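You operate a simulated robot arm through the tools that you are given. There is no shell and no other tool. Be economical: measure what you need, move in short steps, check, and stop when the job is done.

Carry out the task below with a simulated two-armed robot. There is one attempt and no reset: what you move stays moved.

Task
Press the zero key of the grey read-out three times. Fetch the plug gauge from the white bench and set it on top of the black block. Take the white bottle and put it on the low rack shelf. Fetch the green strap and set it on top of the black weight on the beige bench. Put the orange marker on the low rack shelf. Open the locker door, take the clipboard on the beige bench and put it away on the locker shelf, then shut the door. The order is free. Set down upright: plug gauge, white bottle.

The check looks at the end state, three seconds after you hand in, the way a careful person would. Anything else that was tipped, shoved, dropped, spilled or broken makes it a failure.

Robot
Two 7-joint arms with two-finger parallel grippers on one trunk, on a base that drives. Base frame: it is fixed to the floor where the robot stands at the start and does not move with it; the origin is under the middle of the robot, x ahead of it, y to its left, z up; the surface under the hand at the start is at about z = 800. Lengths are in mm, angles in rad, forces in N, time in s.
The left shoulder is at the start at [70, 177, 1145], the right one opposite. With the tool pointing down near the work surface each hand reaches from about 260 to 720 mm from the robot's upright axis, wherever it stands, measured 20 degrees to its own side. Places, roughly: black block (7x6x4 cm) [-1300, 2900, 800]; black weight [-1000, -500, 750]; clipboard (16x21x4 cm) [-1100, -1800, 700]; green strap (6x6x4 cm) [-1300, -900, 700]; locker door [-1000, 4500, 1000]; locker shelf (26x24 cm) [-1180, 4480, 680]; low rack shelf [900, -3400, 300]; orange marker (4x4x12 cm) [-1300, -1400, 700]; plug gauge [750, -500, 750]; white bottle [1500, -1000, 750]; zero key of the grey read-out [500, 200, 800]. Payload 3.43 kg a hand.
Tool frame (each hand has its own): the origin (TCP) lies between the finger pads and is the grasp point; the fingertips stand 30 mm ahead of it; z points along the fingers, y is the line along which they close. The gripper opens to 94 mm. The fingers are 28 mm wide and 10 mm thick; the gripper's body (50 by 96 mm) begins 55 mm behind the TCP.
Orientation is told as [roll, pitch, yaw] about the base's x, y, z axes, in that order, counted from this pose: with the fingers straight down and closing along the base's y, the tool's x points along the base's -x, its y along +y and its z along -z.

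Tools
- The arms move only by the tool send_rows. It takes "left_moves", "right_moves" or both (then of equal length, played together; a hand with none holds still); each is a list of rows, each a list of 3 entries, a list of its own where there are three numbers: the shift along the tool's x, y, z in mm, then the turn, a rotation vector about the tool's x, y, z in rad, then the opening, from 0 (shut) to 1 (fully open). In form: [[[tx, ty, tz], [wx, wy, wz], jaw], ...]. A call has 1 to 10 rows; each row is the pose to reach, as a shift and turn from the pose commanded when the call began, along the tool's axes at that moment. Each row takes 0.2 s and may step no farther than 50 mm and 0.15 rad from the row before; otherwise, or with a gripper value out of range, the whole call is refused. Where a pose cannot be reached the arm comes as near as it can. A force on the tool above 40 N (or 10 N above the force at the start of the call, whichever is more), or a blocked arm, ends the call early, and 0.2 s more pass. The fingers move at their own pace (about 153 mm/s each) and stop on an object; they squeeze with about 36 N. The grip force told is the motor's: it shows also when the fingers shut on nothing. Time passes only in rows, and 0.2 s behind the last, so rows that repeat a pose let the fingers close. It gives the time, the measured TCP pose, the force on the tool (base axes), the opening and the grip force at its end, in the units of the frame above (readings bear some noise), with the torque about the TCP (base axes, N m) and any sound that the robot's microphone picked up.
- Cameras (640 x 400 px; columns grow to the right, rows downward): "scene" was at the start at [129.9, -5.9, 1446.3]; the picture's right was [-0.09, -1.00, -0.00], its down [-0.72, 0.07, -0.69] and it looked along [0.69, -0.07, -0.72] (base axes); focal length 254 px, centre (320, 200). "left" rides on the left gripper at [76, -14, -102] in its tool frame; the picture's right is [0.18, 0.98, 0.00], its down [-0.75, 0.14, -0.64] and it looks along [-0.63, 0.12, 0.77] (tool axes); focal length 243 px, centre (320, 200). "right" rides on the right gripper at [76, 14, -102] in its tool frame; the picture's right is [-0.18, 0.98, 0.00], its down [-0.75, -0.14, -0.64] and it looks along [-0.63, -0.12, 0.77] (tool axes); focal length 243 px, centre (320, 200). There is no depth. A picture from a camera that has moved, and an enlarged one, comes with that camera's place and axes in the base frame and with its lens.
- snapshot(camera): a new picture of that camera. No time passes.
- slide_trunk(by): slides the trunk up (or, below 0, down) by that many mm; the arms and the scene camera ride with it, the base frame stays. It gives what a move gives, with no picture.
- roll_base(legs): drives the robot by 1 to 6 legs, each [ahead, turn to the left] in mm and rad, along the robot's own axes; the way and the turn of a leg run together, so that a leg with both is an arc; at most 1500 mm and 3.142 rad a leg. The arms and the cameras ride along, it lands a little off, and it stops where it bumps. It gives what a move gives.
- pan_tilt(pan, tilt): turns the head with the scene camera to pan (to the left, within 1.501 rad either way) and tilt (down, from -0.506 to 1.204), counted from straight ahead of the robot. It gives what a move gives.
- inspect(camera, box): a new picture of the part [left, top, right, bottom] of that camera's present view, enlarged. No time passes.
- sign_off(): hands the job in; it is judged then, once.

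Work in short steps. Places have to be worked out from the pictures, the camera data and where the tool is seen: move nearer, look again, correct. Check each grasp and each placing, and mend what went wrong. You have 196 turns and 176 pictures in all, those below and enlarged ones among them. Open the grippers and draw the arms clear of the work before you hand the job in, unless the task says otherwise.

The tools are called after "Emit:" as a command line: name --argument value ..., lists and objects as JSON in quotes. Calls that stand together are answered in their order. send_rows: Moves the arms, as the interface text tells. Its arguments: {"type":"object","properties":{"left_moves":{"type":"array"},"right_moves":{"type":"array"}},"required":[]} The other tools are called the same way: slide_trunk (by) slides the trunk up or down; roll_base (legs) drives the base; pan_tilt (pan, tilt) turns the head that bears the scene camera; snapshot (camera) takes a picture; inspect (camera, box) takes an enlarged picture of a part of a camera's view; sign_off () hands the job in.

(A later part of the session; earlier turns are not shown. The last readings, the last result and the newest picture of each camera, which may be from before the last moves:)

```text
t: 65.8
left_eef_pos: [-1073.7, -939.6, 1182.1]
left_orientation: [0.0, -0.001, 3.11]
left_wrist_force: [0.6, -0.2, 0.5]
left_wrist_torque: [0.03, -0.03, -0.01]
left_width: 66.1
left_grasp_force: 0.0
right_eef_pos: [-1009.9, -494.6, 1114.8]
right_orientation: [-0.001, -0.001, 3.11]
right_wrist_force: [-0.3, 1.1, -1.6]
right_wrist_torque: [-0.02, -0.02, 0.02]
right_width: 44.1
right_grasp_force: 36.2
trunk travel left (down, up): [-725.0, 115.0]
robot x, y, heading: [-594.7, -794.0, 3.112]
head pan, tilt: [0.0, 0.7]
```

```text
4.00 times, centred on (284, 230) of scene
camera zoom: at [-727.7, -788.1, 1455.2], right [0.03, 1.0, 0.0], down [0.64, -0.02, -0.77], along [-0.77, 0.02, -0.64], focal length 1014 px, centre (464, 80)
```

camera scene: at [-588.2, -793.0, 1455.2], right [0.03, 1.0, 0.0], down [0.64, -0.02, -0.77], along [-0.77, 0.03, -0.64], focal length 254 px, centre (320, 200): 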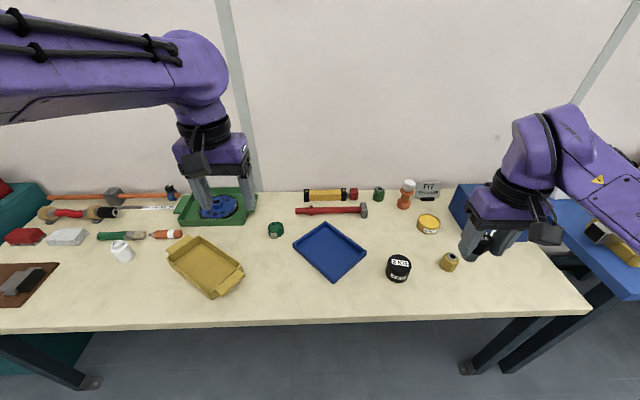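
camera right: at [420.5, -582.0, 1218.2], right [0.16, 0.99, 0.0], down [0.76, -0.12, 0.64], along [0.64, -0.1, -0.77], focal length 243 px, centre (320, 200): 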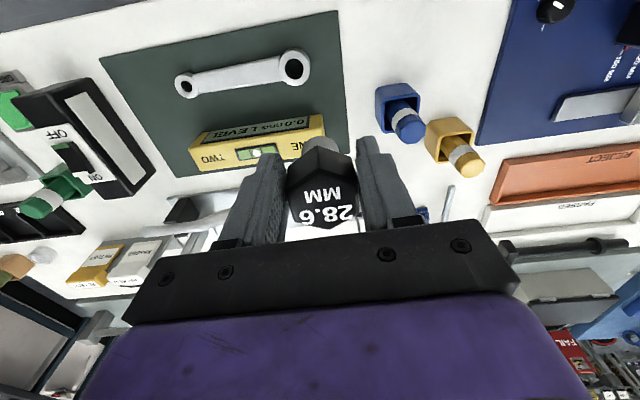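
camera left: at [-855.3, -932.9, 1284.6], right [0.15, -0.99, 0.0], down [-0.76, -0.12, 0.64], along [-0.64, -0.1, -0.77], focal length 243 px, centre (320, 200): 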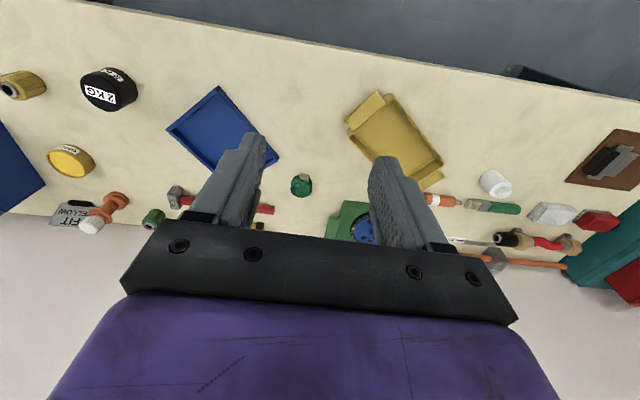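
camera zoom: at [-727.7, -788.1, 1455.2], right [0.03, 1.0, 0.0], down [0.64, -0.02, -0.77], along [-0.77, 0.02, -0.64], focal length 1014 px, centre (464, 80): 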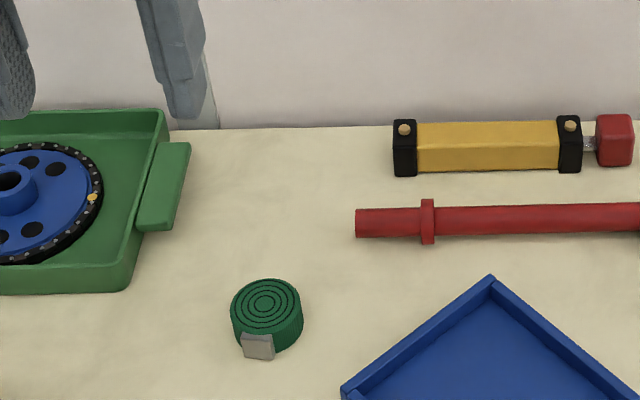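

The coil is about 60 mm across with its buckle facing me; closing along y is right. I go over it, to z ≈ 840.

Emit:
send_rows --left_moves '[[[-22, 1, 38], [0, 0, 0], 1], [[-45, 2, 76], [0, 0, 0], 1], [[-67, 4, 114], [0, 0, 0], 1], [[-89, 5, 152], [0, 0, 0], 1], [[-112, 6, 190], [0, 0, 0], 1], [[-134, 8, 228], [0, 0, 0], 1], [[-156, 9, 266], [0, 0, 0], 1], [[-178, 10, 304], [0, 0, 0], 1], [[-200, 11, 340], [0, 0, 0], 1]]'

Emit:
snapshot --camera "left"

```text
t: 67.8
left_eef_pos: [-1275.7, -946.3, 840.0]
left_orientation: [0.002, 0.0, 3.11]
left_wrist_force: [-0.3, -1.1, 0.3]
left_wrist_torque: [0.01, -0.02, -0.01]
left_width: 93.9
left_grasp_force: 0.0
right_eef_pos: [-1013.4, -494.1, 1113.9]
right_orientation: [-0.002, 0.002, 3.111]
right_wrist_force: [-0.5, -0.4, -0.7]
right_wrist_torque: [-0.03, -0.06, -0.01]
right_width: 44.4
right_grasp_force: 35.3
trunk travel left (down, up): [-725.0, 115.0]
robot x, y, heading: [-589.8, -794.1, 3.11]
head pan, tilt: [0.0, 0.7]
```

```text
138 pictures are left
camera left: at [-1197.2, -933.4, 942.2], right [0.15, -0.99, 0.0], down [-0.76, -0.12, 0.64], along [-0.63, -0.1, -0.77], focal length 243 px, centre (320, 200)
```

left: 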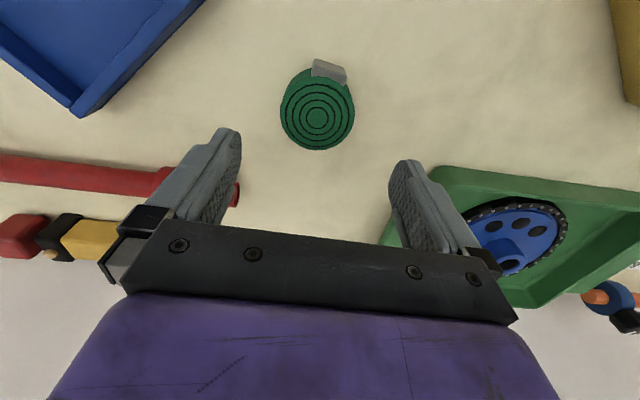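

Aligned within 3 mm. I descend to TCP 738 and close.

Emit:
send_rows --left_moves '[[[3, -3, 35], [0, 0, 0], 1], [[3, -3, 70], [0, 0, 0], 1], [[3, -3, 90], [0, 0, 0], 1], [[3, -3, 102], [0, 0, 0], 1], [[3, -3, 102], [0, 0, 0], 0], [[3, -3, 102], [0, 0, 0], 0], [[3, -3, 102], [0, 0, 0], 0]]'

Emit:
snapshot --camera "left"

```text
t: 69.4
left_eef_pos: [-1257.7, -952.2, 749.7]
left_orientation: [0.001, -0.01, 3.11]
left_wrist_force: [-11.0, -2.7, 26.0]
left_wrist_torque: [0.29, -0.06, 0.03]
left_width: 62.2
left_grasp_force: 35.6
left hand out of reach, approached as far as the arm can: row 2, 3, 4, 5, 6, 7
right_eef_pos: [-1008.9, -492.9, 1116.0]
right_orientation: [0.002, -0.004, 3.11]
right_wrist_force: [-0.1, 0.1, -0.8]
right_wrist_torque: [0.01, -0.04, -0.02]
right_width: 44.1
right_grasp_force: 35.9
trunk travel left (down, up): [-725.0, 115.0]
robot x, y, heading: [-595.1, -796.6, 3.112]
head pan, tilt: [0.0, 0.7]
```

```text
137 pictures are left
camera left: at [-1178.6, -939.6, 851.5], right [0.15, -0.99, 0.0], down [-0.75, -0.12, 0.65], along [-0.64, -0.1, -0.76], focal length 243 px, centre (320, 200)
```

left: 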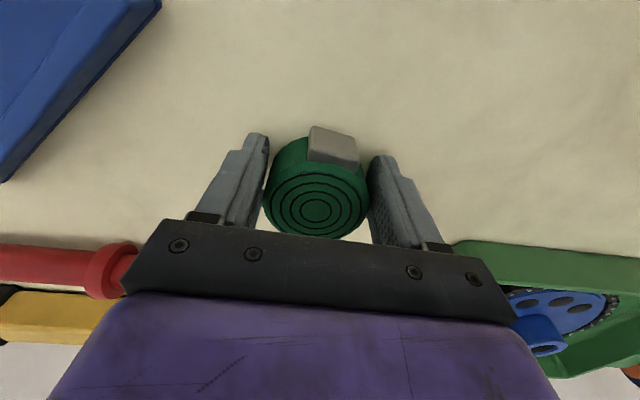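

The arm ran out of reach 15–20 mm short, so the grip is off-centre. I let go, rise, then lower the trunk to gain reach.

Emit:
send_rows --left_moves '[[[0, 0, 0], [0, 0, 0], 1], [[0, 0, 0], [0, 0, 0], 1], [[0, 0, -20], [0, 0, 0], 1], [[0, 0, -60], [0, 0, 0], 1], [[0, 0, -100], [0, 0, 0], 1]]'

Emit:
slide_trunk --by -120

Emit:
snapshot --camera "left"

```text
t: 69.8
left_eef_pos: [-1256.5, -955.1, 749.7]
left_orientation: [0.002, -0.005, 3.115]
left_wrist_force: [7.0, -3.6, 11.1]
left_wrist_torque: [0.48, -0.42, -0.37]
left_width: 92.1
left_grasp_force: 0.1
right_eef_pos: [-1009.6, -494.6, 1116.6]
right_orientation: [0.002, -0.001, 3.114]
right_wrist_force: [0.7, 0.2, 0.2]
right_wrist_torque: [-0.04, -0.04, -0.02]
right_width: 44.2
right_grasp_force: 36.5
trunk travel left (down, up): [-725.0, 115.0]
robot x, y, heading: [-587.7, -797.8, 3.116]
head pan, tilt: [0.0, 0.7]
stopped in row 1 (left hand): the force on the tool passed its limit at 137 N (the readings are from after the stop); the commanded pose is now the measured one
```

```text
t: 70.2
left_eef_pos: [-1257.7, -955.1, 749.2]
left_orientation: [0.001, -0.015, 3.108]
left_wrist_force: [20.8, -2.2, 24.8]
left_wrist_torque: [1.15, -1.0, -1.11]
left_width: 93.3
left_grasp_force: 0.1
right_eef_pos: [-1008.0, -495.5, 1109.6]
right_orientation: [0.002, -0.003, 3.115]
right_wrist_force: [-0.1, -0.3, -0.8]
right_wrist_torque: [0.0, -0.05, 0.01]
right_width: 44.3
right_grasp_force: 36.2
trunk travel left (down, up): [-718.0, 122.0]
robot x, y, heading: [-594.0, -797.0, 3.119]
head pan, tilt: [0.0, 0.7]
stopped: the force on the tool passed its limit at 49 N (the readings are from after the stop); the commanded pose is now the measured one
```

```text
136 pictures are left
camera left: at [-1178.1, -943.2, 851.3], right [0.15, -0.99, 0.0], down [-0.75, -0.12, 0.65], along [-0.64, -0.1, -0.76], focal length 243 px, centre (320, 200)
```

left: 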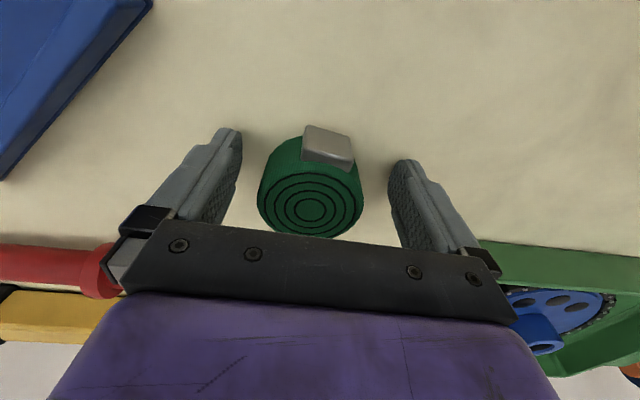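

The upward force suggests the fingertips rest on the table, so the surface is near z = 720. I lift the left hand straight up, hand open.

Emit:
send_rows --left_moves '[[[0, 0, -10], [0, 0, 0], 1], [[0, 0, -30], [0, 0, 0], 1], [[0, 0, -60], [0, 0, 0], 1], [[0, 0, -90], [0, 0, 0], 1]]'

Emit:
snapshot --camera "left"

Emit:
snapshot --camera "scene"

```text
t: 71.2
left_eef_pos: [-1259.5, -954.8, 836.7]
left_orientation: [0.0, -0.01, 3.113]
left_wrist_force: [-0.2, -0.6, 0.2]
left_wrist_torque: [0.0, 0.02, -0.02]
left_width: 93.8
left_grasp_force: 0.0
right_eef_pos: [-1011.5, -496.1, 1107.8]
right_orientation: [0.001, 0.0, 3.113]
right_wrist_force: [0.7, 1.1, -0.7]
right_wrist_torque: [0.01, 0.0, 0.0]
right_width: 44.0
right_grasp_force: 36.2
trunk travel left (down, up): [-718.0, 122.0]
robot x, y, heading: [-594.0, -794.9, 3.115]
head pan, tilt: [0.0, 0.7]
```

```text
135 pictures are left
camera left: at [-1180.4, -942.0, 938.0], right [0.16, -0.99, 0.0], down [-0.75, -0.12, 0.65], along [-0.64, -0.1, -0.76], focal length 243 px, centre (320, 200)
```

left: 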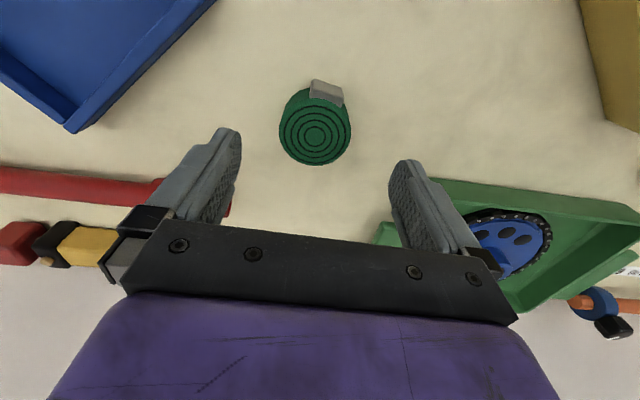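

```text
134 pictures are left
camera scene: at [-728.7, -788.4, 1448.1], right [0.03, 1.0, 0.0], down [0.64, -0.02, -0.77], along [-0.76, 0.02, -0.64], focal length 254 px, centre (320, 200)
```

scene: 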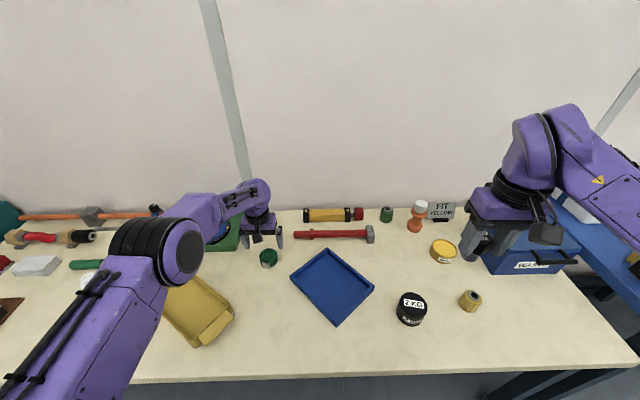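

Strap undisturbed and hand free. I raise the hand 110 and slide the trunk down 110 so the arm works with more reach.

Emit:
send_rows --left_moves '[[[0, 0, -40], [0, 0, 0], 1], [[0, 0, -80], [0, 0, 0], 1], [[0, 0, -115], [0, 0, 0], 1]]'

Emit:
slide_trunk --by -110

Emit:
snapshot --camera "left"

```text
t: 72.0
left_eef_pos: [-1257.3, -955.8, 951.2]
left_orientation: [0.0, -0.011, 3.114]
left_wrist_force: [0.4, -0.6, 0.0]
left_wrist_torque: [0.0, 0.05, 0.0]
left_width: 94.0
left_grasp_force: 0.1
right_eef_pos: [-1011.1, -495.3, 1108.7]
right_orientation: [0.0, 0.0, 3.114]
right_wrist_force: [0.8, 0.8, -1.4]
right_wrist_torque: [0.02, 0.03, 0.02]
right_width: 44.1
right_grasp_force: 35.8
trunk travel left (down, up): [-718.0, 122.0]
robot x, y, heading: [-592.9, -794.5, 3.118]
head pan, tilt: [0.0, 0.7]
```

```text
t: 73.5
left_eef_pos: [-1257.6, -954.7, 840.6]
left_orientation: [0.0, -0.01, 3.114]
left_wrist_force: [0.5, -0.2, 0.0]
left_wrist_torque: [0.01, -0.01, 0.0]
left_width: 94.1
left_grasp_force: 0.0
right_eef_pos: [-1012.2, -497.1, 998.4]
right_orientation: [0.0, 0.001, 3.113]
right_wrist_force: [-0.5, -0.6, -0.4]
right_wrist_torque: [-0.03, 0.0, 0.0]
right_width: 44.0
right_grasp_force: 36.2
trunk travel left (down, up): [-608.0, 232.0]
robot x, y, heading: [-594.8, -796.3, 3.114]
head pan, tilt: [0.0, 0.7]
```

```text
133 pictures are left
camera left: at [-1178.8, -942.8, 942.3], right [0.16, -0.99, 0.0], down [-0.75, -0.12, 0.65], along [-0.64, -0.1, -0.76], focal length 243 px, centre (320, 200)
```

left: 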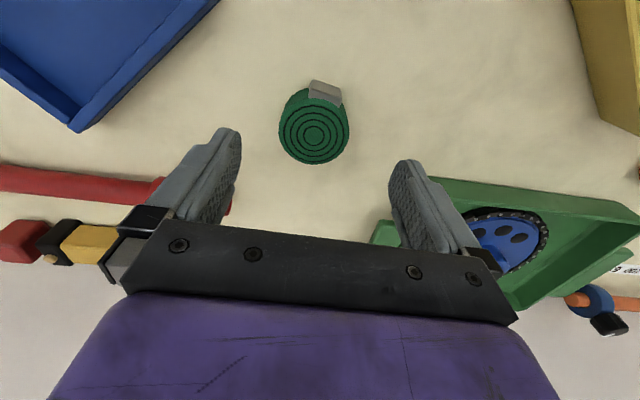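

I correct −9 mm in x, +4 mm in y, descend to TCP 757 (tips ~7 mm above the table) and close.

Emit:
send_rows --left_moves '[[[-9, -4, 35], [0, 0, 0], 1], [[-9, -4, 65], [0, 0, 0], 1], [[-9, -4, 83], [0, 0, 0], 1], [[-9, -4, 83], [0, 0, 0], 0], [[-9, -4, 83], [0, 0, 0], 0], [[-9, -4, 83], [0, 0, 0], 0]]'

Emit:
snapshot --camera "left"

```text
t: 74.9
left_eef_pos: [-1266.5, -950.3, 756.2]
left_orientation: [0.001, -0.01, 3.112]
left_wrist_force: [0.5, 0.8, -0.1]
left_wrist_torque: [0.02, 0.0, 0.04]
left_width: 60.4
left_grasp_force: 36.0
right_eef_pos: [-1013.2, -496.1, 997.5]
right_orientation: [-0.001, -0.001, 3.114]
right_wrist_force: [0.2, 0.2, 0.0]
right_wrist_torque: [-0.01, -0.05, 0.0]
right_width: 44.0
right_grasp_force: 36.1
trunk travel left (down, up): [-608.0, 232.0]
robot x, y, heading: [-597.9, -794.1, 3.118]
head pan, tilt: [0.0, 0.7]
```

```text
132 pictures are left
camera left: at [-1187.7, -939.2, 858.1], right [0.16, -0.99, 0.0], down [-0.75, -0.12, 0.65], along [-0.64, -0.1, -0.76], focal length 243 px, centre (320, 200)
```

left: 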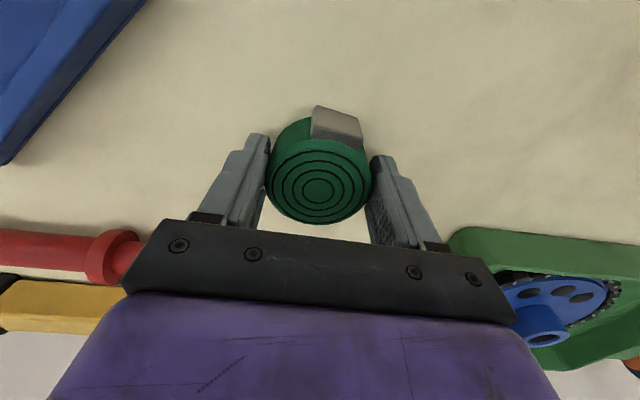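

Held centrally at 60 mm; strap bottom is about 36 mm below the TCP. Lift straight up.

Emit:
send_rows --left_moves '[[[0, 0, -25], [0, 0, 0], 0], [[0, 0, -70], [0, 0, 0], 0], [[0, 0, -115], [0, 0, 0], 0], [[0, 0, -160], [0, 0, 0], 0], [[0, 0, -205], [0, 0, 0], 0], [[20, 0, -245], [0, 0, 0], 0], [[60, 0, -265], [0, 0, 0], 0], [[105, 0, -270], [0, 0, 0], 0], [[150, 0, -270], [0, 0, 0], 0], [[190, 0, -270], [0, 0, 0], 0]]'

Emit:
snapshot --camera "scene"

```text
t: 77.1
left_eef_pos: [-1073.8, -957.0, 1025.9]
left_orientation: [0.0, -0.013, 3.115]
left_wrist_force: [0.0, -0.4, -0.4]
left_wrist_torque: [0.0, -0.05, -0.04]
left_width: 60.6
left_grasp_force: 35.7
right_eef_pos: [-1012.1, -496.6, 998.7]
right_orientation: [0.0, -0.002, 3.113]
right_wrist_force: [0.1, -0.2, -1.2]
right_wrist_torque: [0.0, 0.0, 0.0]
right_width: 44.1
right_grasp_force: 36.2
trunk travel left (down, up): [-608.0, 232.0]
robot x, y, heading: [-591.9, -796.2, 3.111]
head pan, tilt: [0.0, 0.7]
```

```text
131 pictures are left
camera scene: at [-727.4, -789.0, 1338.3], right [0.03, 1.0, 0.0], down [0.64, -0.02, -0.77], along [-0.77, 0.02, -0.64], focal length 254 px, centre (320, 200)
```

scene: 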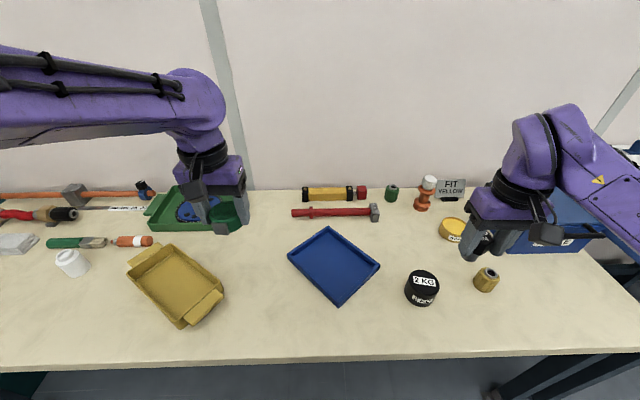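

Strap is in the left hand. I shift the base about 400 mm along so the black 2 KG weight lies in front of the left hand.

Emit:
roll_base --legs '[[-110, 0], [0, -1.544], [390, 0], [0, 1.571]]'

Emit:
snapshot --camera "scene"

Emit:
snapshot --camera "left"

```text
t: 87.9
left_eef_pos: [-956.2, -586.6, 1024.6]
left_orientation: [0.0, -0.011, -3.134]
left_wrist_force: [0.4, 0.4, -1.0]
left_wrist_torque: [0.0, 0.0, -0.01]
left_width: 58.3
left_grasp_force: 36.0
right_eef_pos: [-909.5, -125.2, 997.6]
right_orientation: [0.001, 0.001, -3.133]
right_wrist_force: [1.0, 1.1, -1.4]
right_wrist_torque: [0.01, 0.0, 0.03]
right_width: 44.2
right_grasp_force: 35.7
trunk travel left (down, up): [-608.0, 232.0]
robot x, y, heading: [-482.4, -410.4, -3.133]
head pan, tilt: [0.0, 0.7]
```

```text
130 pictures are left
camera scene: at [-617.1, -407.2, 1338.1], right [-0.01, 1.0, 0.0], down [0.64, 0.01, -0.76], along [-0.76, -0.01, -0.64], focal length 254 px, centre (320, 200)
```

scene: 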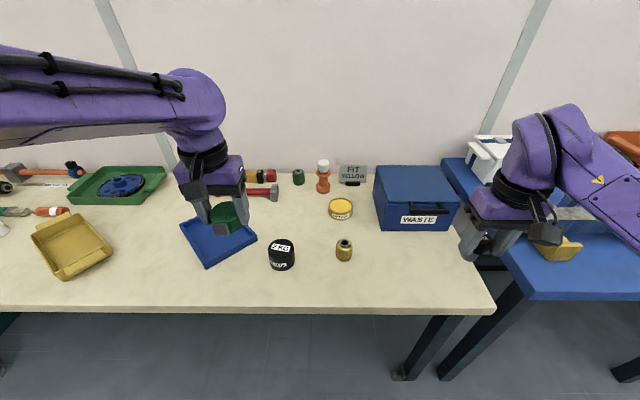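

```text
129 pictures are left
camera left: at [-878.7, -572.1, 1126.8], right [0.19, -0.98, 0.0], down [-0.75, -0.15, 0.65], along [-0.64, -0.12, -0.76], focal length 243 px, centre (320, 200)
```

left: 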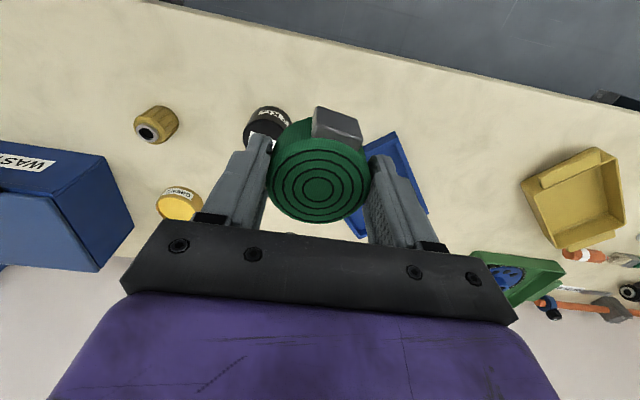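

I enlarge the weight to get its top centre and height.

Emit:
inspect --camera "scene" --box '[250, 220, 314, 280]'

Emit:
inspect --camera "left" --box '[220, 90, 380, 190]'

```text
6.67 times, centred on (282, 250) of scene
camera zoom: at [-617.1, -407.2, 1338.1], right [-0.01, 1.0, 0.0], down [0.64, 0.01, -0.76], along [-0.76, -0.01, -0.64], focal length 1691 px, centre (573, -133)
```

zoom: 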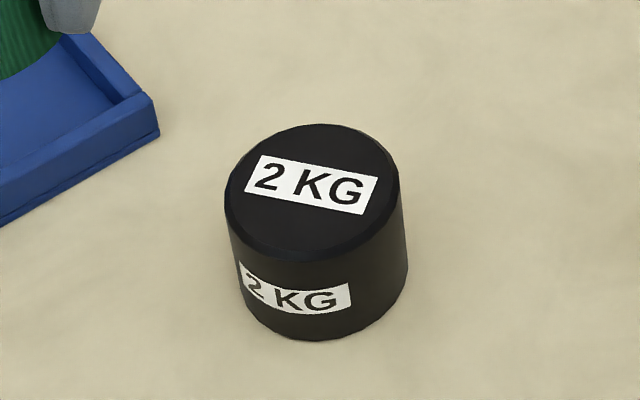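

```text
4.00 times, centred on (300, 140) of left
camera zoom: at [-878.7, -572.1, 1126.8], right [0.19, -0.98, 0.0], down [-0.75, -0.15, 0.65], along [-0.64, -0.12, -0.76], focal length 970 px, centre (400, 440)
```

zoom: 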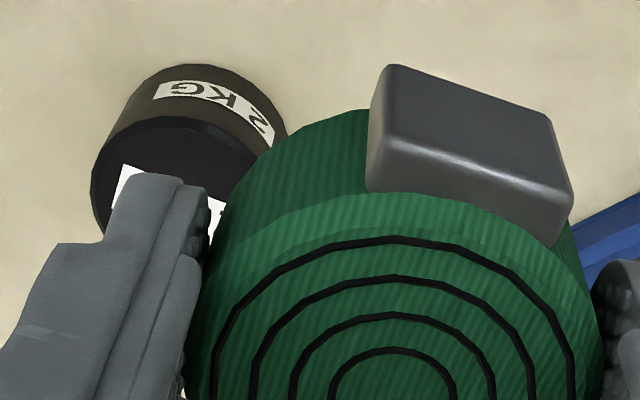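

Weight centre is about (−1074, −524), top z ≈ 774, and the strap sits centred in the grip. I move over it to TCP 860.

Emit:
send_rows --left_moves '[[[-25, -13, 20], [0, 0, 0], 0], [[-50, -26, 45], [0, 0, 0], 0], [[-75, -40, 70], [0, 0, 0], 0], [[-100, -53, 100], [0, 0, 0], 0], [[-118, -64, 135], [0, 0, 0], 0], [[-118, -64, 165], [0, 0, 0], 0]]'

Emit:
snapshot --camera "left"

Emit:
inspect --camera "scene" --box '[220, 180, 348, 280]'

```text
t: 89.3
left_eef_pos: [-1077.2, -523.2, 862.4]
left_orientation: [-0.001, -0.011, -3.135]
left_wrist_force: [-0.2, 0.3, -0.7]
left_wrist_torque: [0.02, -0.03, 0.01]
left_width: 58.0
left_grasp_force: 35.9
right_eef_pos: [-909.2, -125.3, 998.9]
right_orientation: [0.0, 0.001, -3.135]
right_wrist_force: [0.2, -0.8, -0.6]
right_wrist_torque: [-0.02, -0.01, 0.02]
right_width: 44.1
right_grasp_force: 36.5
trunk travel left (down, up): [-608.0, 232.0]
robot x, y, heading: [-480.9, -408.4, -3.137]
head pan, tilt: [0.0, 0.7]
```

```text
126 pictures are left
camera left: at [-998.9, -508.9, 964.4], right [0.19, -0.98, 0.0], down [-0.75, -0.15, 0.65], along [-0.64, -0.12, -0.76], focal length 243 px, centre (320, 200)
```

left: 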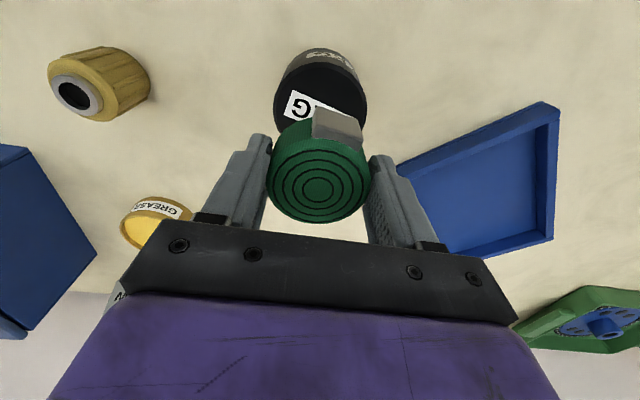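

```text
4.00 times, centred on (284, 230) of scene
camera zoom: at [-617.4, -407.2, 1338.1], right [-0.01, 1.0, 0.0], down [0.64, 0.01, -0.76], along [-0.76, -0.01, -0.64], focal length 1014 px, centre (464, 80)
```

zoom: 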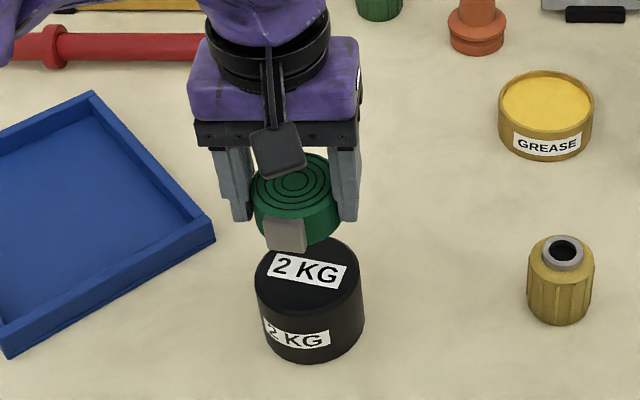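

Alignment is within ~5 mm. I shift 5 mm toward me and lower onto the weight, watching the force.

Emit:
send_rows --left_moves '[[[5, 0, 25], [0, 0, 0], 0], [[5, 0, 40], [0, 0, 0], 0], [[5, 0, 46], [0, 0, 0], 0], [[5, 0, 49], [0, 0, 0], 0], [[5, 0, 51], [0, 0, 0], 0]]'

Emit:
inspect --camera "scene" --box '[220, 180, 348, 280]'

```text
t: 90.5
left_eef_pos: [-1073.9, -524.4, 819.5]
left_orientation: [0.001, -0.026, -3.134]
left_wrist_force: [7.6, -1.3, 19.1]
left_wrist_torque: [0.03, -0.72, -0.02]
left_width: 58.0
left_grasp_force: 36.0
right_eef_pos: [-907.8, -123.7, 998.6]
right_orientation: [0.001, -0.002, -3.134]
right_wrist_force: [0.1, -0.5, -0.7]
right_wrist_torque: [0.02, -0.01, -0.03]
right_width: 43.8
right_grasp_force: 36.4
trunk travel left (down, up): [-608.0, 232.0]
robot x, y, heading: [-483.3, -409.3, -3.136]
head pan, tilt: [0.0, 0.7]
stopped in row 5 (left hand): the force on the tool passed its limit at 43 N (the readings are from after the stop); the commanded pose is now the measured one
```

```text
4.00 times, centred on (284, 230) of scene
camera zoom: at [-613.2, -406.5, 1338.5], right [-0.01, 1.0, 0.0], down [0.64, 0.01, -0.77], along [-0.77, -0.01, -0.64], focal length 1014 px, centre (464, 80)
```

zoom: 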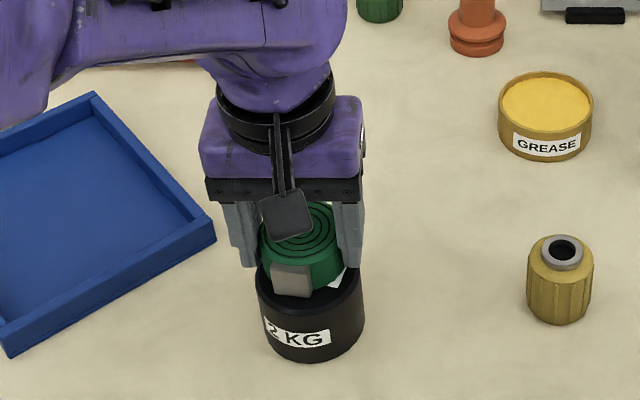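

Contact at TCP 819.5, strap within ~7 mm of the weight's centre. I ease up 2 mm to shed the force, open, and rise.

Emit:
send_rows --left_moves '[[[0, 0, -2], [0, 0, 0], 0], [[0, 0, -3], [0, 0, 0], 0], [[0, 0, -3], [0, 0, 0], 0.8], [[0, 0, -3], [0, 0, 0], 0.8], [[0, 0, -3], [0, 0, 0], 0.8]]'

Emit:
inspect --camera "scene" --box '[220, 180, 348, 280]'

Emit:
snapshot --camera "left"

```text
t: 91.7
left_eef_pos: [-1074.5, -524.7, 817.8]
left_orientation: [0.0, -0.022, -3.133]
left_wrist_force: [-0.5, -0.1, 0.6]
left_wrist_torque: [-0.02, -0.01, -0.03]
left_width: 75.2
left_grasp_force: 0.1
right_eef_pos: [-909.1, -123.4, 997.4]
right_orientation: [0.001, 0.001, -3.133]
right_wrist_force: [0.2, 0.8, -1.2]
right_wrist_torque: [0.04, 0.0, 0.01]
right_width: 44.2
right_grasp_force: 35.8
trunk travel left (down, up): [-608.0, 232.0]
robot x, y, heading: [-483.2, -405.8, -3.133]
head pan, tilt: [0.0, 0.7]
```

```text
4.00 times, centred on (284, 230) of scene
camera zoom: at [-617.3, -407.1, 1338.0], right [-0.01, 1.0, 0.0], down [0.64, 0.01, -0.76], along [-0.76, -0.01, -0.64], focal length 1014 px, centre (464, 80)
```

zoom: 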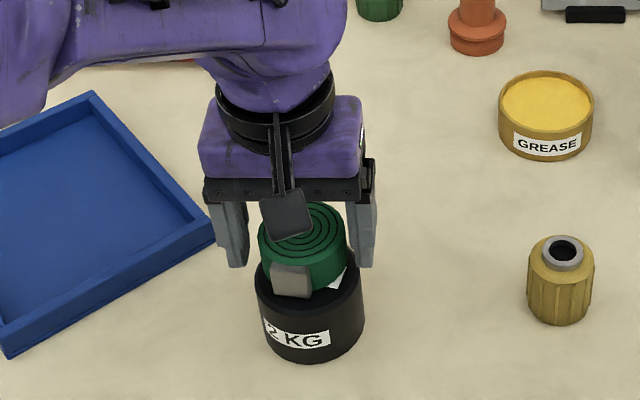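

```text
122 pictures are left
camera left: at [-995.9, -509.6, 918.9], right [0.19, -0.98, 0.0], down [-0.74, -0.15, 0.66], along [-0.65, -0.12, -0.75], focal length 243 px, centre (320, 200)
```

left: 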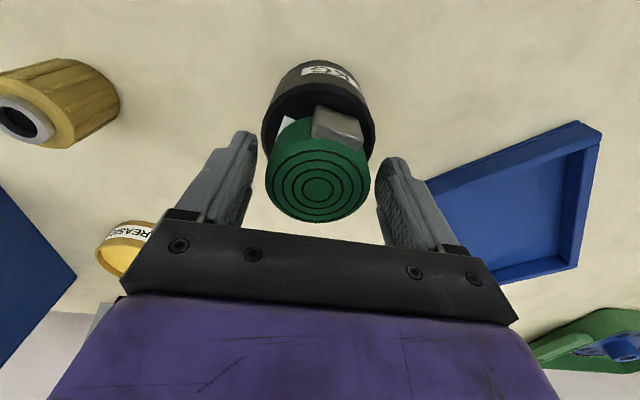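

The strap stays centred on the weight. I raise the left hand away from it.

Emit:
send_rows --left_moves '[[[0, 0, -30], [0, 0, 0], 0.8], [[0, 0, -75], [0, 0, 0], 0.8], [[0, 0, -120], [0, 0, 0], 0.8], [[0, 0, -165], [0, 0, 0], 0.6], [[0, 0, -210], [0, 0, 0], 0.6], [[40, 20, -230], [0, 0, 0], 0.6], [[80, 40, -240], [0, 0, 0], 0.6], [[120, 60, -240], [0, 0, 0], 0.6]]'

Emit:
inspect --camera "scene" --box '[220, 180, 348, 280]'

```text
t: 93.5
left_eef_pos: [-949.9, -584.5, 1055.7]
left_orientation: [-0.003, -0.022, -3.135]
left_wrist_force: [0.3, -0.6, 0.6]
left_wrist_torque: [0.01, 0.04, 0.02]
left_width: 56.0
left_grasp_force: 0.2
right_eef_pos: [-908.5, -125.1, 999.3]
right_orientation: [-0.001, -0.001, -3.134]
right_wrist_force: [0.4, 0.2, -0.6]
right_wrist_torque: [0.02, 0.01, -0.02]
right_width: 44.3
right_grasp_force: 36.2
trunk travel left (down, up): [-608.0, 232.0]
robot x, y, heading: [-481.1, -408.4, -3.137]
head pan, tilt: [0.0, 0.7]
```

```text
4.00 times, centred on (284, 230) of scene
camera zoom: at [-615.3, -409.2, 1338.3], right [-0.01, 1.0, 0.0], down [0.64, 0.01, -0.77], along [-0.77, -0.01, -0.64], focal length 1014 px, centre (464, 80)
```

zoom: 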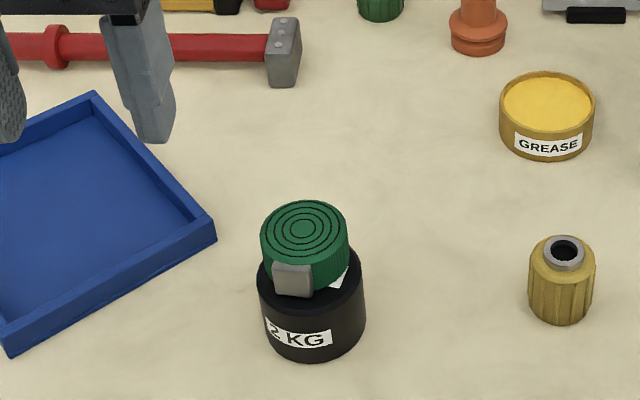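

Strap placed well. I raise the trunk back, then drive up the aisle toward the black block with the gauge.

Emit:
slide_trunk --by 110

Emit:
roll_base --legs '[[-200, 0], [0, -1.576], [1500, 0], [1200, 0]]'

Emit:
pan_tilt --pan 0.6 --tilt 0.4

Emit:
snapshot --camera "scene"

```text
t: 95.0
left_eef_pos: [-951.6, -582.1, 1164.0]
left_orientation: [0.0, -0.021, -3.133]
left_wrist_force: [-0.7, -0.3, 0.3]
left_wrist_torque: [-0.01, -0.03, 0.0]
left_width: 56.3
left_grasp_force: 0.2
right_eef_pos: [-909.2, -124.4, 1108.4]
right_orientation: [0.001, 0.0, -3.133]
right_wrist_force: [-0.3, -0.5, -1.6]
right_wrist_torque: [0.01, 0.0, -0.01]
right_width: 44.0
right_grasp_force: 35.7
trunk travel left (down, up): [-718.0, 122.0]
robot x, y, heading: [-481.1, -410.2, -3.136]
head pan, tilt: [0.0, 0.7]
```

```text
t: 113.0
left_eef_pos: [-551.9, 2742.8, 1164.5]
left_orientation: [0.001, -0.019, 1.625]
left_wrist_force: [-0.2, -1.1, -0.8]
left_wrist_torque: [0.0, -0.02, -0.01]
left_width: 56.5
left_grasp_force: 0.0
right_eef_pos: [-91.8, 2723.4, 1108.2]
right_orientation: [-0.002, 0.0, 1.624]
right_wrist_force: [-0.1, -0.1, -1.3]
right_wrist_torque: [-0.04, 0.01, -0.04]
right_width: 44.0
right_grasp_force: 36.0
trunk travel left (down, up): [-718.0, 122.0]
robot x, y, heading: [-357.1, 2285.1, 1.626]
head pan, tilt: [0.0, 0.7]
```

```text
t: 114.0
left_eef_pos: [-552.0, 2744.1, 1165.3]
left_orientation: [-0.001, -0.022, 1.624]
left_wrist_force: [0.0, 0.2, 0.2]
left_wrist_torque: [0.01, -0.01, -0.01]
left_width: 56.5
left_grasp_force: 0.0
right_eef_pos: [-92.7, 2722.8, 1108.9]
right_orientation: [0.001, 0.0, 1.624]
right_wrist_force: [0.8, -0.7, -1.5]
right_wrist_torque: [-0.03, -0.02, 0.01]
right_width: 43.8
right_grasp_force: 36.1
trunk travel left (down, up): [-718.0, 122.0]
robot x, y, heading: [-357.6, 2283.3, 1.625]
head pan, tilt: [0.6, 0.4]
```

```text
120 pictures are left
camera scene: at [-415.5, 2408.0, 1474.9], right [0.8, 0.61, 0.0], down [0.24, -0.31, -0.92], along [-0.56, 0.73, -0.39], focal length 254 px, centre (320, 200)
```

scene: 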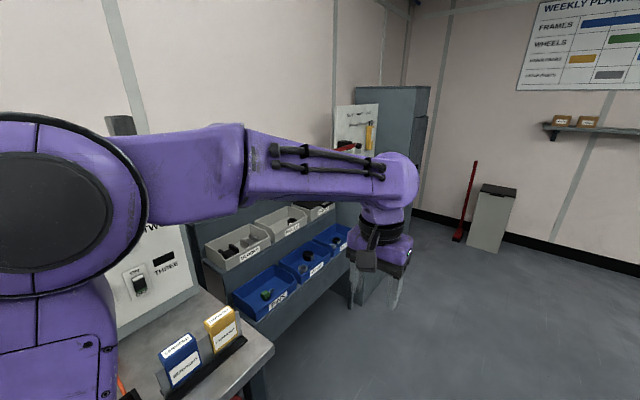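

The grey table with the block is ahead on the left. I go on 450 mm veering off the benches, then turn to face −x.

Emit:
roll_base --legs '[[0, -0.3], [450, 0], [0, 1.816]]'

Emit:
pan_tilt --pan 0.0 --tilt 0.55

Emit:
snapshot --camera "scene"

```text
t: 122.1
left_eef_pos: [-719.2, 2561.0, 1162.9]
left_orientation: [-0.001, -0.021, 3.12]
left_wrist_force: [-0.9, -0.2, 0.7]
left_wrist_torque: [-0.04, -0.01, 0.04]
left_width: 56.4
left_grasp_force: 0.1
right_eef_pos: [-665.2, 3017.3, 1107.6]
right_orientation: [0.002, 0.0, 3.119]
right_wrist_force: [-0.3, -0.4, 0.3]
right_wrist_torque: [-0.01, 0.01, -0.03]
right_width: 44.0
right_grasp_force: 36.6
trunk travel left (down, up): [-718.0, 122.0]
robot x, y, heading: [-245.9, 2718.1, 3.12]
head pan, tilt: [0.6, 0.4]
```

```text
t: 123.1
left_eef_pos: [-720.8, 2560.7, 1164.3]
left_orientation: [-0.002, -0.022, 3.119]
left_wrist_force: [0.9, 0.0, 0.2]
left_wrist_torque: [0.0, -0.05, 0.01]
left_width: 56.5
left_grasp_force: 0.1
right_eef_pos: [-664.7, 3016.3, 1108.0]
right_orientation: [-0.001, 0.001, 3.121]
right_wrist_force: [0.1, -0.4, -1.1]
right_wrist_torque: [0.0, 0.0, 0.0]
right_width: 44.3
right_grasp_force: 35.8
trunk travel left (down, up): [-718.0, 122.0]
robot x, y, heading: [-247.4, 2717.4, 3.121]
head pan, tilt: [0.0, 0.55]
```

```text
119 pictures are left
camera scene: at [-385.2, 2725.7, 1461.2], right [0.02, 1.0, 0.0], down [0.52, -0.01, -0.85], along [-0.85, 0.02, -0.52], focal length 254 px, centre (320, 200)
```

scene: 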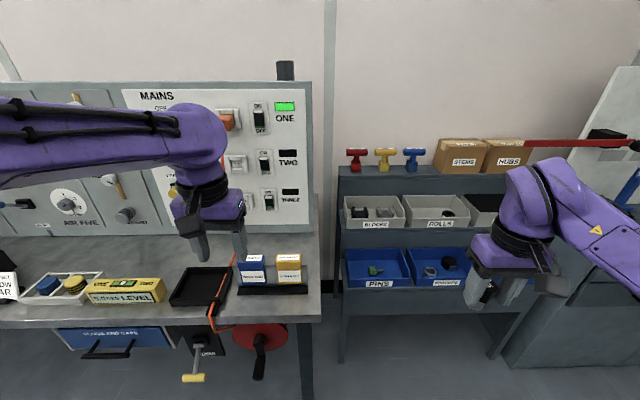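

By the given rough place the block should be near pixel (355, 217): the "BLOCKS" bin on the rack. I enlarge that.

Emit:
inspect --camera "scene" --box '[330, 140, 530, 290]'

Emit:
inspect --camera "scene" --box '[140, 230, 340, 380]'

Emit:
snapshot --camera "right"

```text
2.67 times, centred on (430, 215) of scene
camera zoom: at [-385.2, 2725.7, 1461.2], right [0.02, 1.0, 0.0], down [0.52, -0.01, -0.85], along [-0.85, 0.02, -0.52], focal length 676 px, centre (27, 160)
```

zoom: 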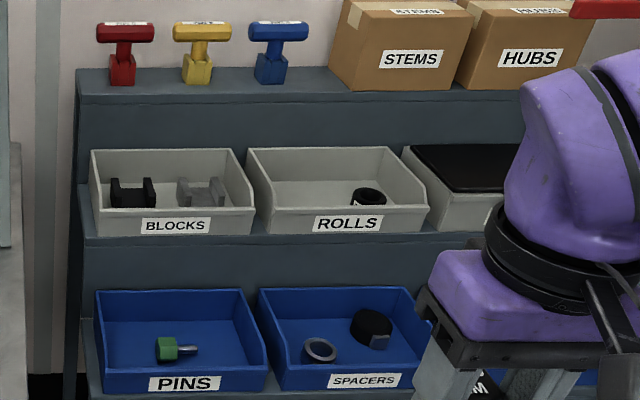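

```text
2.67 times, centred on (240, 305) of scene
camera zoom: at [-385.2, 2725.7, 1461.2], right [0.02, 1.0, 0.0], down [0.52, -0.01, -0.85], along [-0.85, 0.02, -0.52], focal length 676 px, centre (533, -80)
```

zoom: 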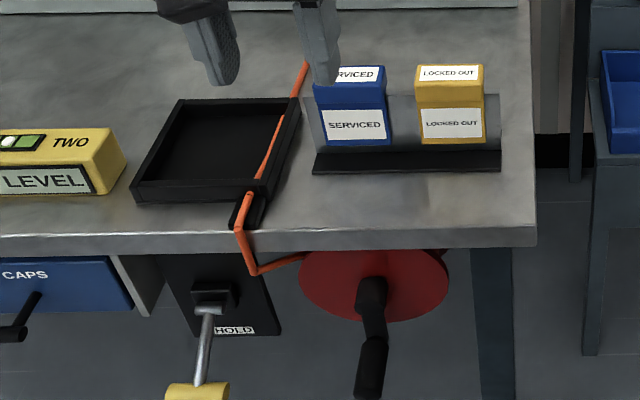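

```text
116 pictures are left
camera right: at [-589.5, 3002.9, 1211.0], right [-0.21, -0.98, 0.0], down [-0.75, 0.16, 0.64], along [-0.63, 0.13, -0.77], focal length 243 px, centre (320, 200)
```

right: 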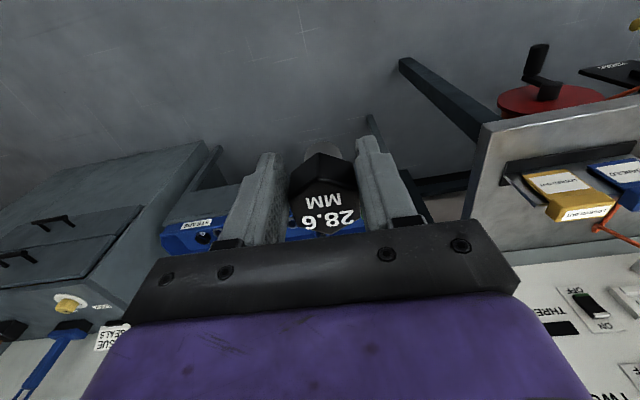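

The black V-block stands in the BLOCKS bin at about (−1325, 2925). I drive up in front of the rack, to about (−600, 2850).

Emit:
roll_base --legs '[[0, -0.34], [370, 0], [0, 0.355]]'

Emit:
pan_tilt --pan -0.1 --tilt 0.7

Emit:
snapshot --camera "scene"

Emit:
snapshot --camera "right"

```text
t: 127.5
left_eef_pos: [-1055.5, 2680.5, 1165.1]
left_orientation: [0.001, -0.022, 3.134]
left_wrist_force: [0.6, 0.0, -0.1]
left_wrist_torque: [-0.01, 0.0, 0.03]
left_width: 56.4
left_grasp_force: 0.1
right_eef_pos: [-1008.2, 3138.8, 1107.7]
right_orientation: [0.001, -0.001, 3.134]
right_wrist_force: [-0.1, 0.1, -1.0]
right_wrist_torque: [0.03, -0.03, -0.01]
right_width: 44.3
right_grasp_force: 36.2
trunk travel left (down, up): [-718.0, 122.0]
robot x, y, heading: [-582.1, 2845.6, 3.132]
head pan, tilt: [0.0, 0.55]
```

```text
t: 128.2
left_eef_pos: [-1056.2, 2679.7, 1163.9]
left_orientation: [-0.001, -0.022, 3.133]
left_wrist_force: [0.0, 0.1, -0.7]
left_wrist_torque: [0.01, -0.01, 0.0]
left_width: 56.2
left_grasp_force: 0.0
right_eef_pos: [-1007.0, 3137.5, 1106.9]
right_orientation: [0.002, 0.0, 3.133]
right_wrist_force: [0.6, 0.2, -0.8]
right_wrist_torque: [0.03, 0.02, -0.01]
right_width: 44.1
right_grasp_force: 35.9
trunk travel left (down, up): [-718.0, 122.0]
robot x, y, heading: [-583.5, 2845.7, 3.134]
head pan, tilt: [-0.099, 0.7]
```

```text
115 pictures are left
camera scene: at [-718.6, 2859.0, 1448.1], right [0.11, 0.99, 0.0], down [0.64, -0.07, -0.77], along [-0.76, 0.08, -0.64], focal length 254 px, centre (320, 200)
```

scene: 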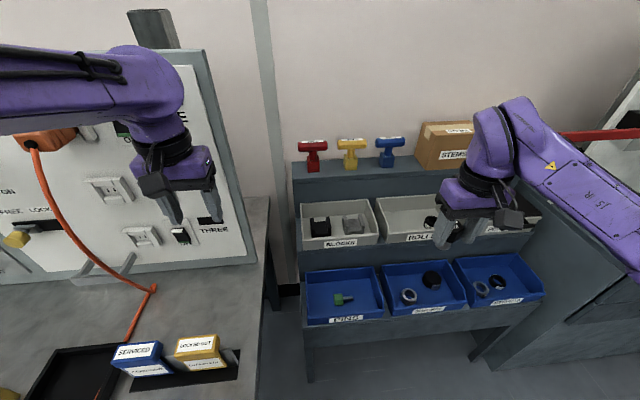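

```text
114 pictures are left
camera right: at [-932.5, 3124.6, 1211.0], right [-0.19, -0.98, 0.0], down [-0.75, 0.15, 0.64], along [-0.63, 0.12, -0.77], focal length 243 px, centre (320, 200)
```

right: 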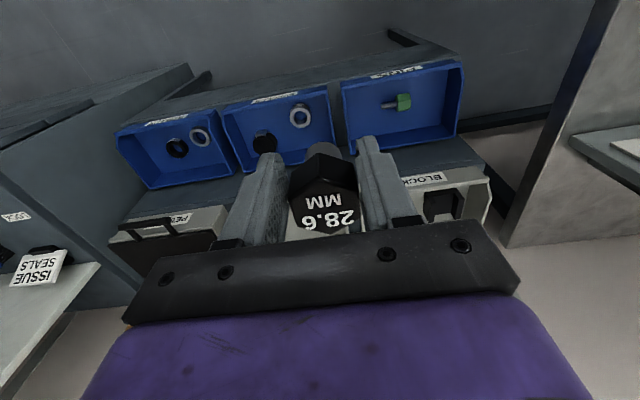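

I triangulate the black block with enlarged views of both cameras.

Emit:
inspect --camera "scene" --box '[290, 185, 390, 255]'

Emit:
inspect --camera "right" --box '[360, 130, 520, 250]'

```text
5.71 times, centred on (340, 220) of scene
camera zoom: at [-718.6, 2859.0, 1448.1], right [0.11, 0.99, 0.0], down [0.64, -0.07, -0.77], along [-0.76, 0.08, -0.64], focal length 1449 px, centre (206, 86)
```

zoom: 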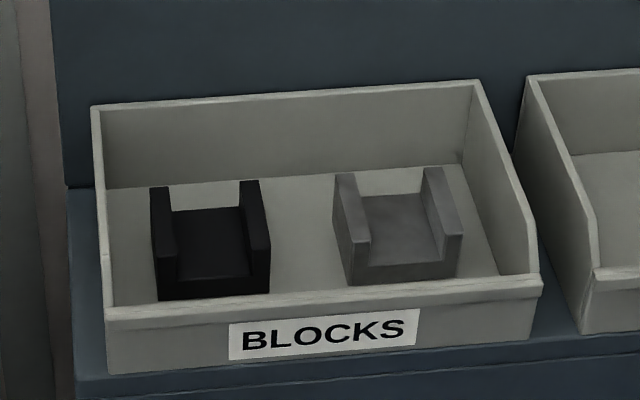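

```text
3.33 times, centred on (440, 190) of right
camera zoom: at [-932.5, 3124.6, 1211.0], right [-0.19, -0.98, 0.0], down [-0.75, 0.15, 0.64], along [-0.63, 0.12, -0.77], focal length 809 px, centre (-80, 233)
```

zoom: 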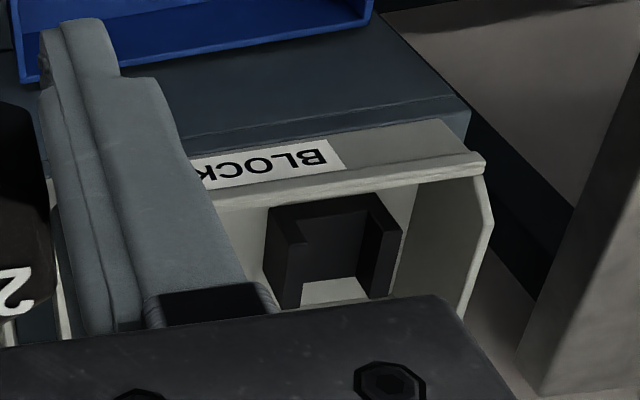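

Block centre is about (−1318, 2925), too far from here; and I'd rather clear the table corner. I tuck the left hand aside, then shift the base to about (−655, 2950).

Emit:
send_rows --left_moves '[[[20, 30, 0], [0, 0, 0], 0.6], [[45, 60, 0], [0, 0, 0], 0.6], [[70, 90, 0], [0, 0, 0], 0.6], [[100, 120, 0], [0, 0, 0], 0.6]]'

Emit:
roll_base --legs '[[-200, 0], [0, -0.36], [285, 0], [0, 0.365]]'

Emit:
snapshot --camera "scene"

```text
t: 129.2
left_eef_pos: [-952.5, 2553.2, 1162.4]
left_orientation: [-0.002, -0.024, 3.136]
left_wrist_force: [0.1, 0.3, 0.4]
left_wrist_torque: [0.04, 0.0, 0.02]
left_width: 56.2
left_grasp_force: 0.1
right_eef_pos: [-1006.2, 3135.4, 1109.3]
right_orientation: [-0.002, 0.001, 3.134]
right_wrist_force: [0.7, -0.7, -0.4]
right_wrist_torque: [0.0, 0.03, 0.01]
right_width: 44.1
right_grasp_force: 35.6
trunk travel left (down, up): [-718.0, 122.0]
robot x, y, heading: [-587.3, 2847.6, 3.137]
head pan, tilt: [-0.099, 0.7]
```

```text
t: 134.6
left_eef_pos: [-1029.1, 2667.3, 1161.7]
left_orientation: [0.0, -0.024, 3.12]
left_wrist_force: [1.1, 0.1, 0.2]
left_wrist_torque: [0.03, 0.01, 0.04]
left_width: 56.6
left_grasp_force: 0.0
right_eef_pos: [-1075.5, 3248.7, 1107.8]
right_orientation: [0.0, 0.0, 3.121]
right_wrist_force: [-0.2, 0.2, -0.4]
right_wrist_torque: [0.0, -0.05, 0.03]
right_width: 43.8
right_grasp_force: 36.1
trunk travel left (down, up): [-718.0, 122.0]
robot x, y, heading: [-657.2, 2955.9, 3.116]
head pan, tilt: [-0.099, 0.7]
```

```text
111 pictures are left
camera scene: at [-789.9, 2966.2, 1448.1], right [0.12, 0.99, 0.0], down [0.64, -0.08, -0.76], along [-0.76, 0.09, -0.64], focal length 254 px, centre (320, 200)
```

scene: 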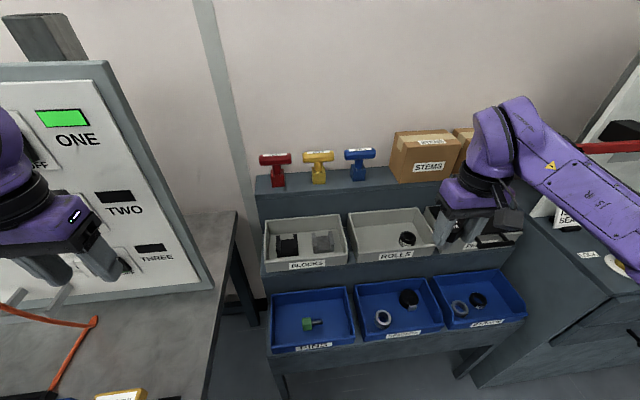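

I bring the gauge sideways in front of the BLOCKS bin first, staying back and high.

Emit:
send_rows --right_moves '[[[0, 45, 0], [0, 0, 0], 0], [[0, 90, 0], [0, 0, 0], 0], [[0, 135, 0], [0, 0, 0], 0], [[0, 180, 0], [0, 0, 0], 0], [[0, 225, 0], [0, 0, 0], 0], [[0, 270, 0], [0, 0, 0], 0], [[0, 305, 0], [0, 0, 0], 0], [[-35, 328, 0], [0, 0, 0], 0], [[-80, 328, 0], [0, 0, 0], 0], [[-125, 328, 0], [0, 0, 0], 0]]'

Emit:
snapshot --camera "right"

Emit:
inspect --camera "scene" --box '[240, 180, 368, 280]'

```text
t: 136.8
left_eef_pos: [-1030.8, 2667.0, 1162.0]
left_orientation: [-0.002, -0.021, 3.119]
left_wrist_force: [0.2, -1.0, 1.0]
left_wrist_torque: [0.03, -0.02, -0.01]
left_width: 56.2
left_grasp_force: 0.1
right_eef_pos: [-1209.0, 2925.5, 1107.0]
right_orientation: [-0.002, 0.001, 3.119]
right_wrist_force: [-0.5, 0.8, -0.7]
right_wrist_torque: [0.01, -0.03, 0.02]
right_width: 44.2
right_grasp_force: 36.0
right hand out of reach, approached as far as the arm can: row 3, 4, 5, 6, 7, 8
trunk travel left (down, up): [-718.0, 122.0]
robot x, y, heading: [-654.8, 2948.2, 3.12]
head pan, tilt: [-0.099, 0.7]
```

```text
110 pictures are left
camera right: at [-1133.9, 2910.8, 1209.7], right [-0.21, -0.98, 0.0], down [-0.75, 0.16, 0.64], along [-0.63, 0.13, -0.77], focal length 243 px, centre (320, 200)
```

right: 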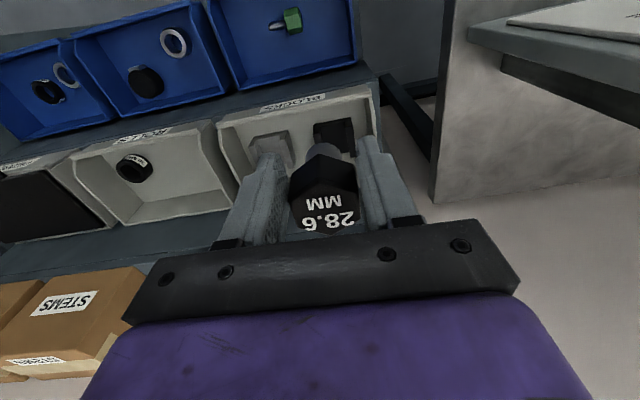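

```text
4.00 times, centred on (304, 230) of scene
camera zoom: at [-791.7, 2964.0, 1447.9], right [0.12, 0.99, 0.0], down [0.64, -0.08, -0.76], along [-0.76, 0.09, -0.65], focal length 1014 px, centre (384, 80)
```

zoom: 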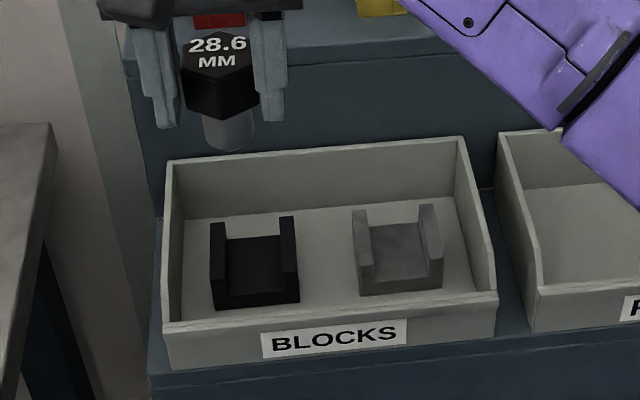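

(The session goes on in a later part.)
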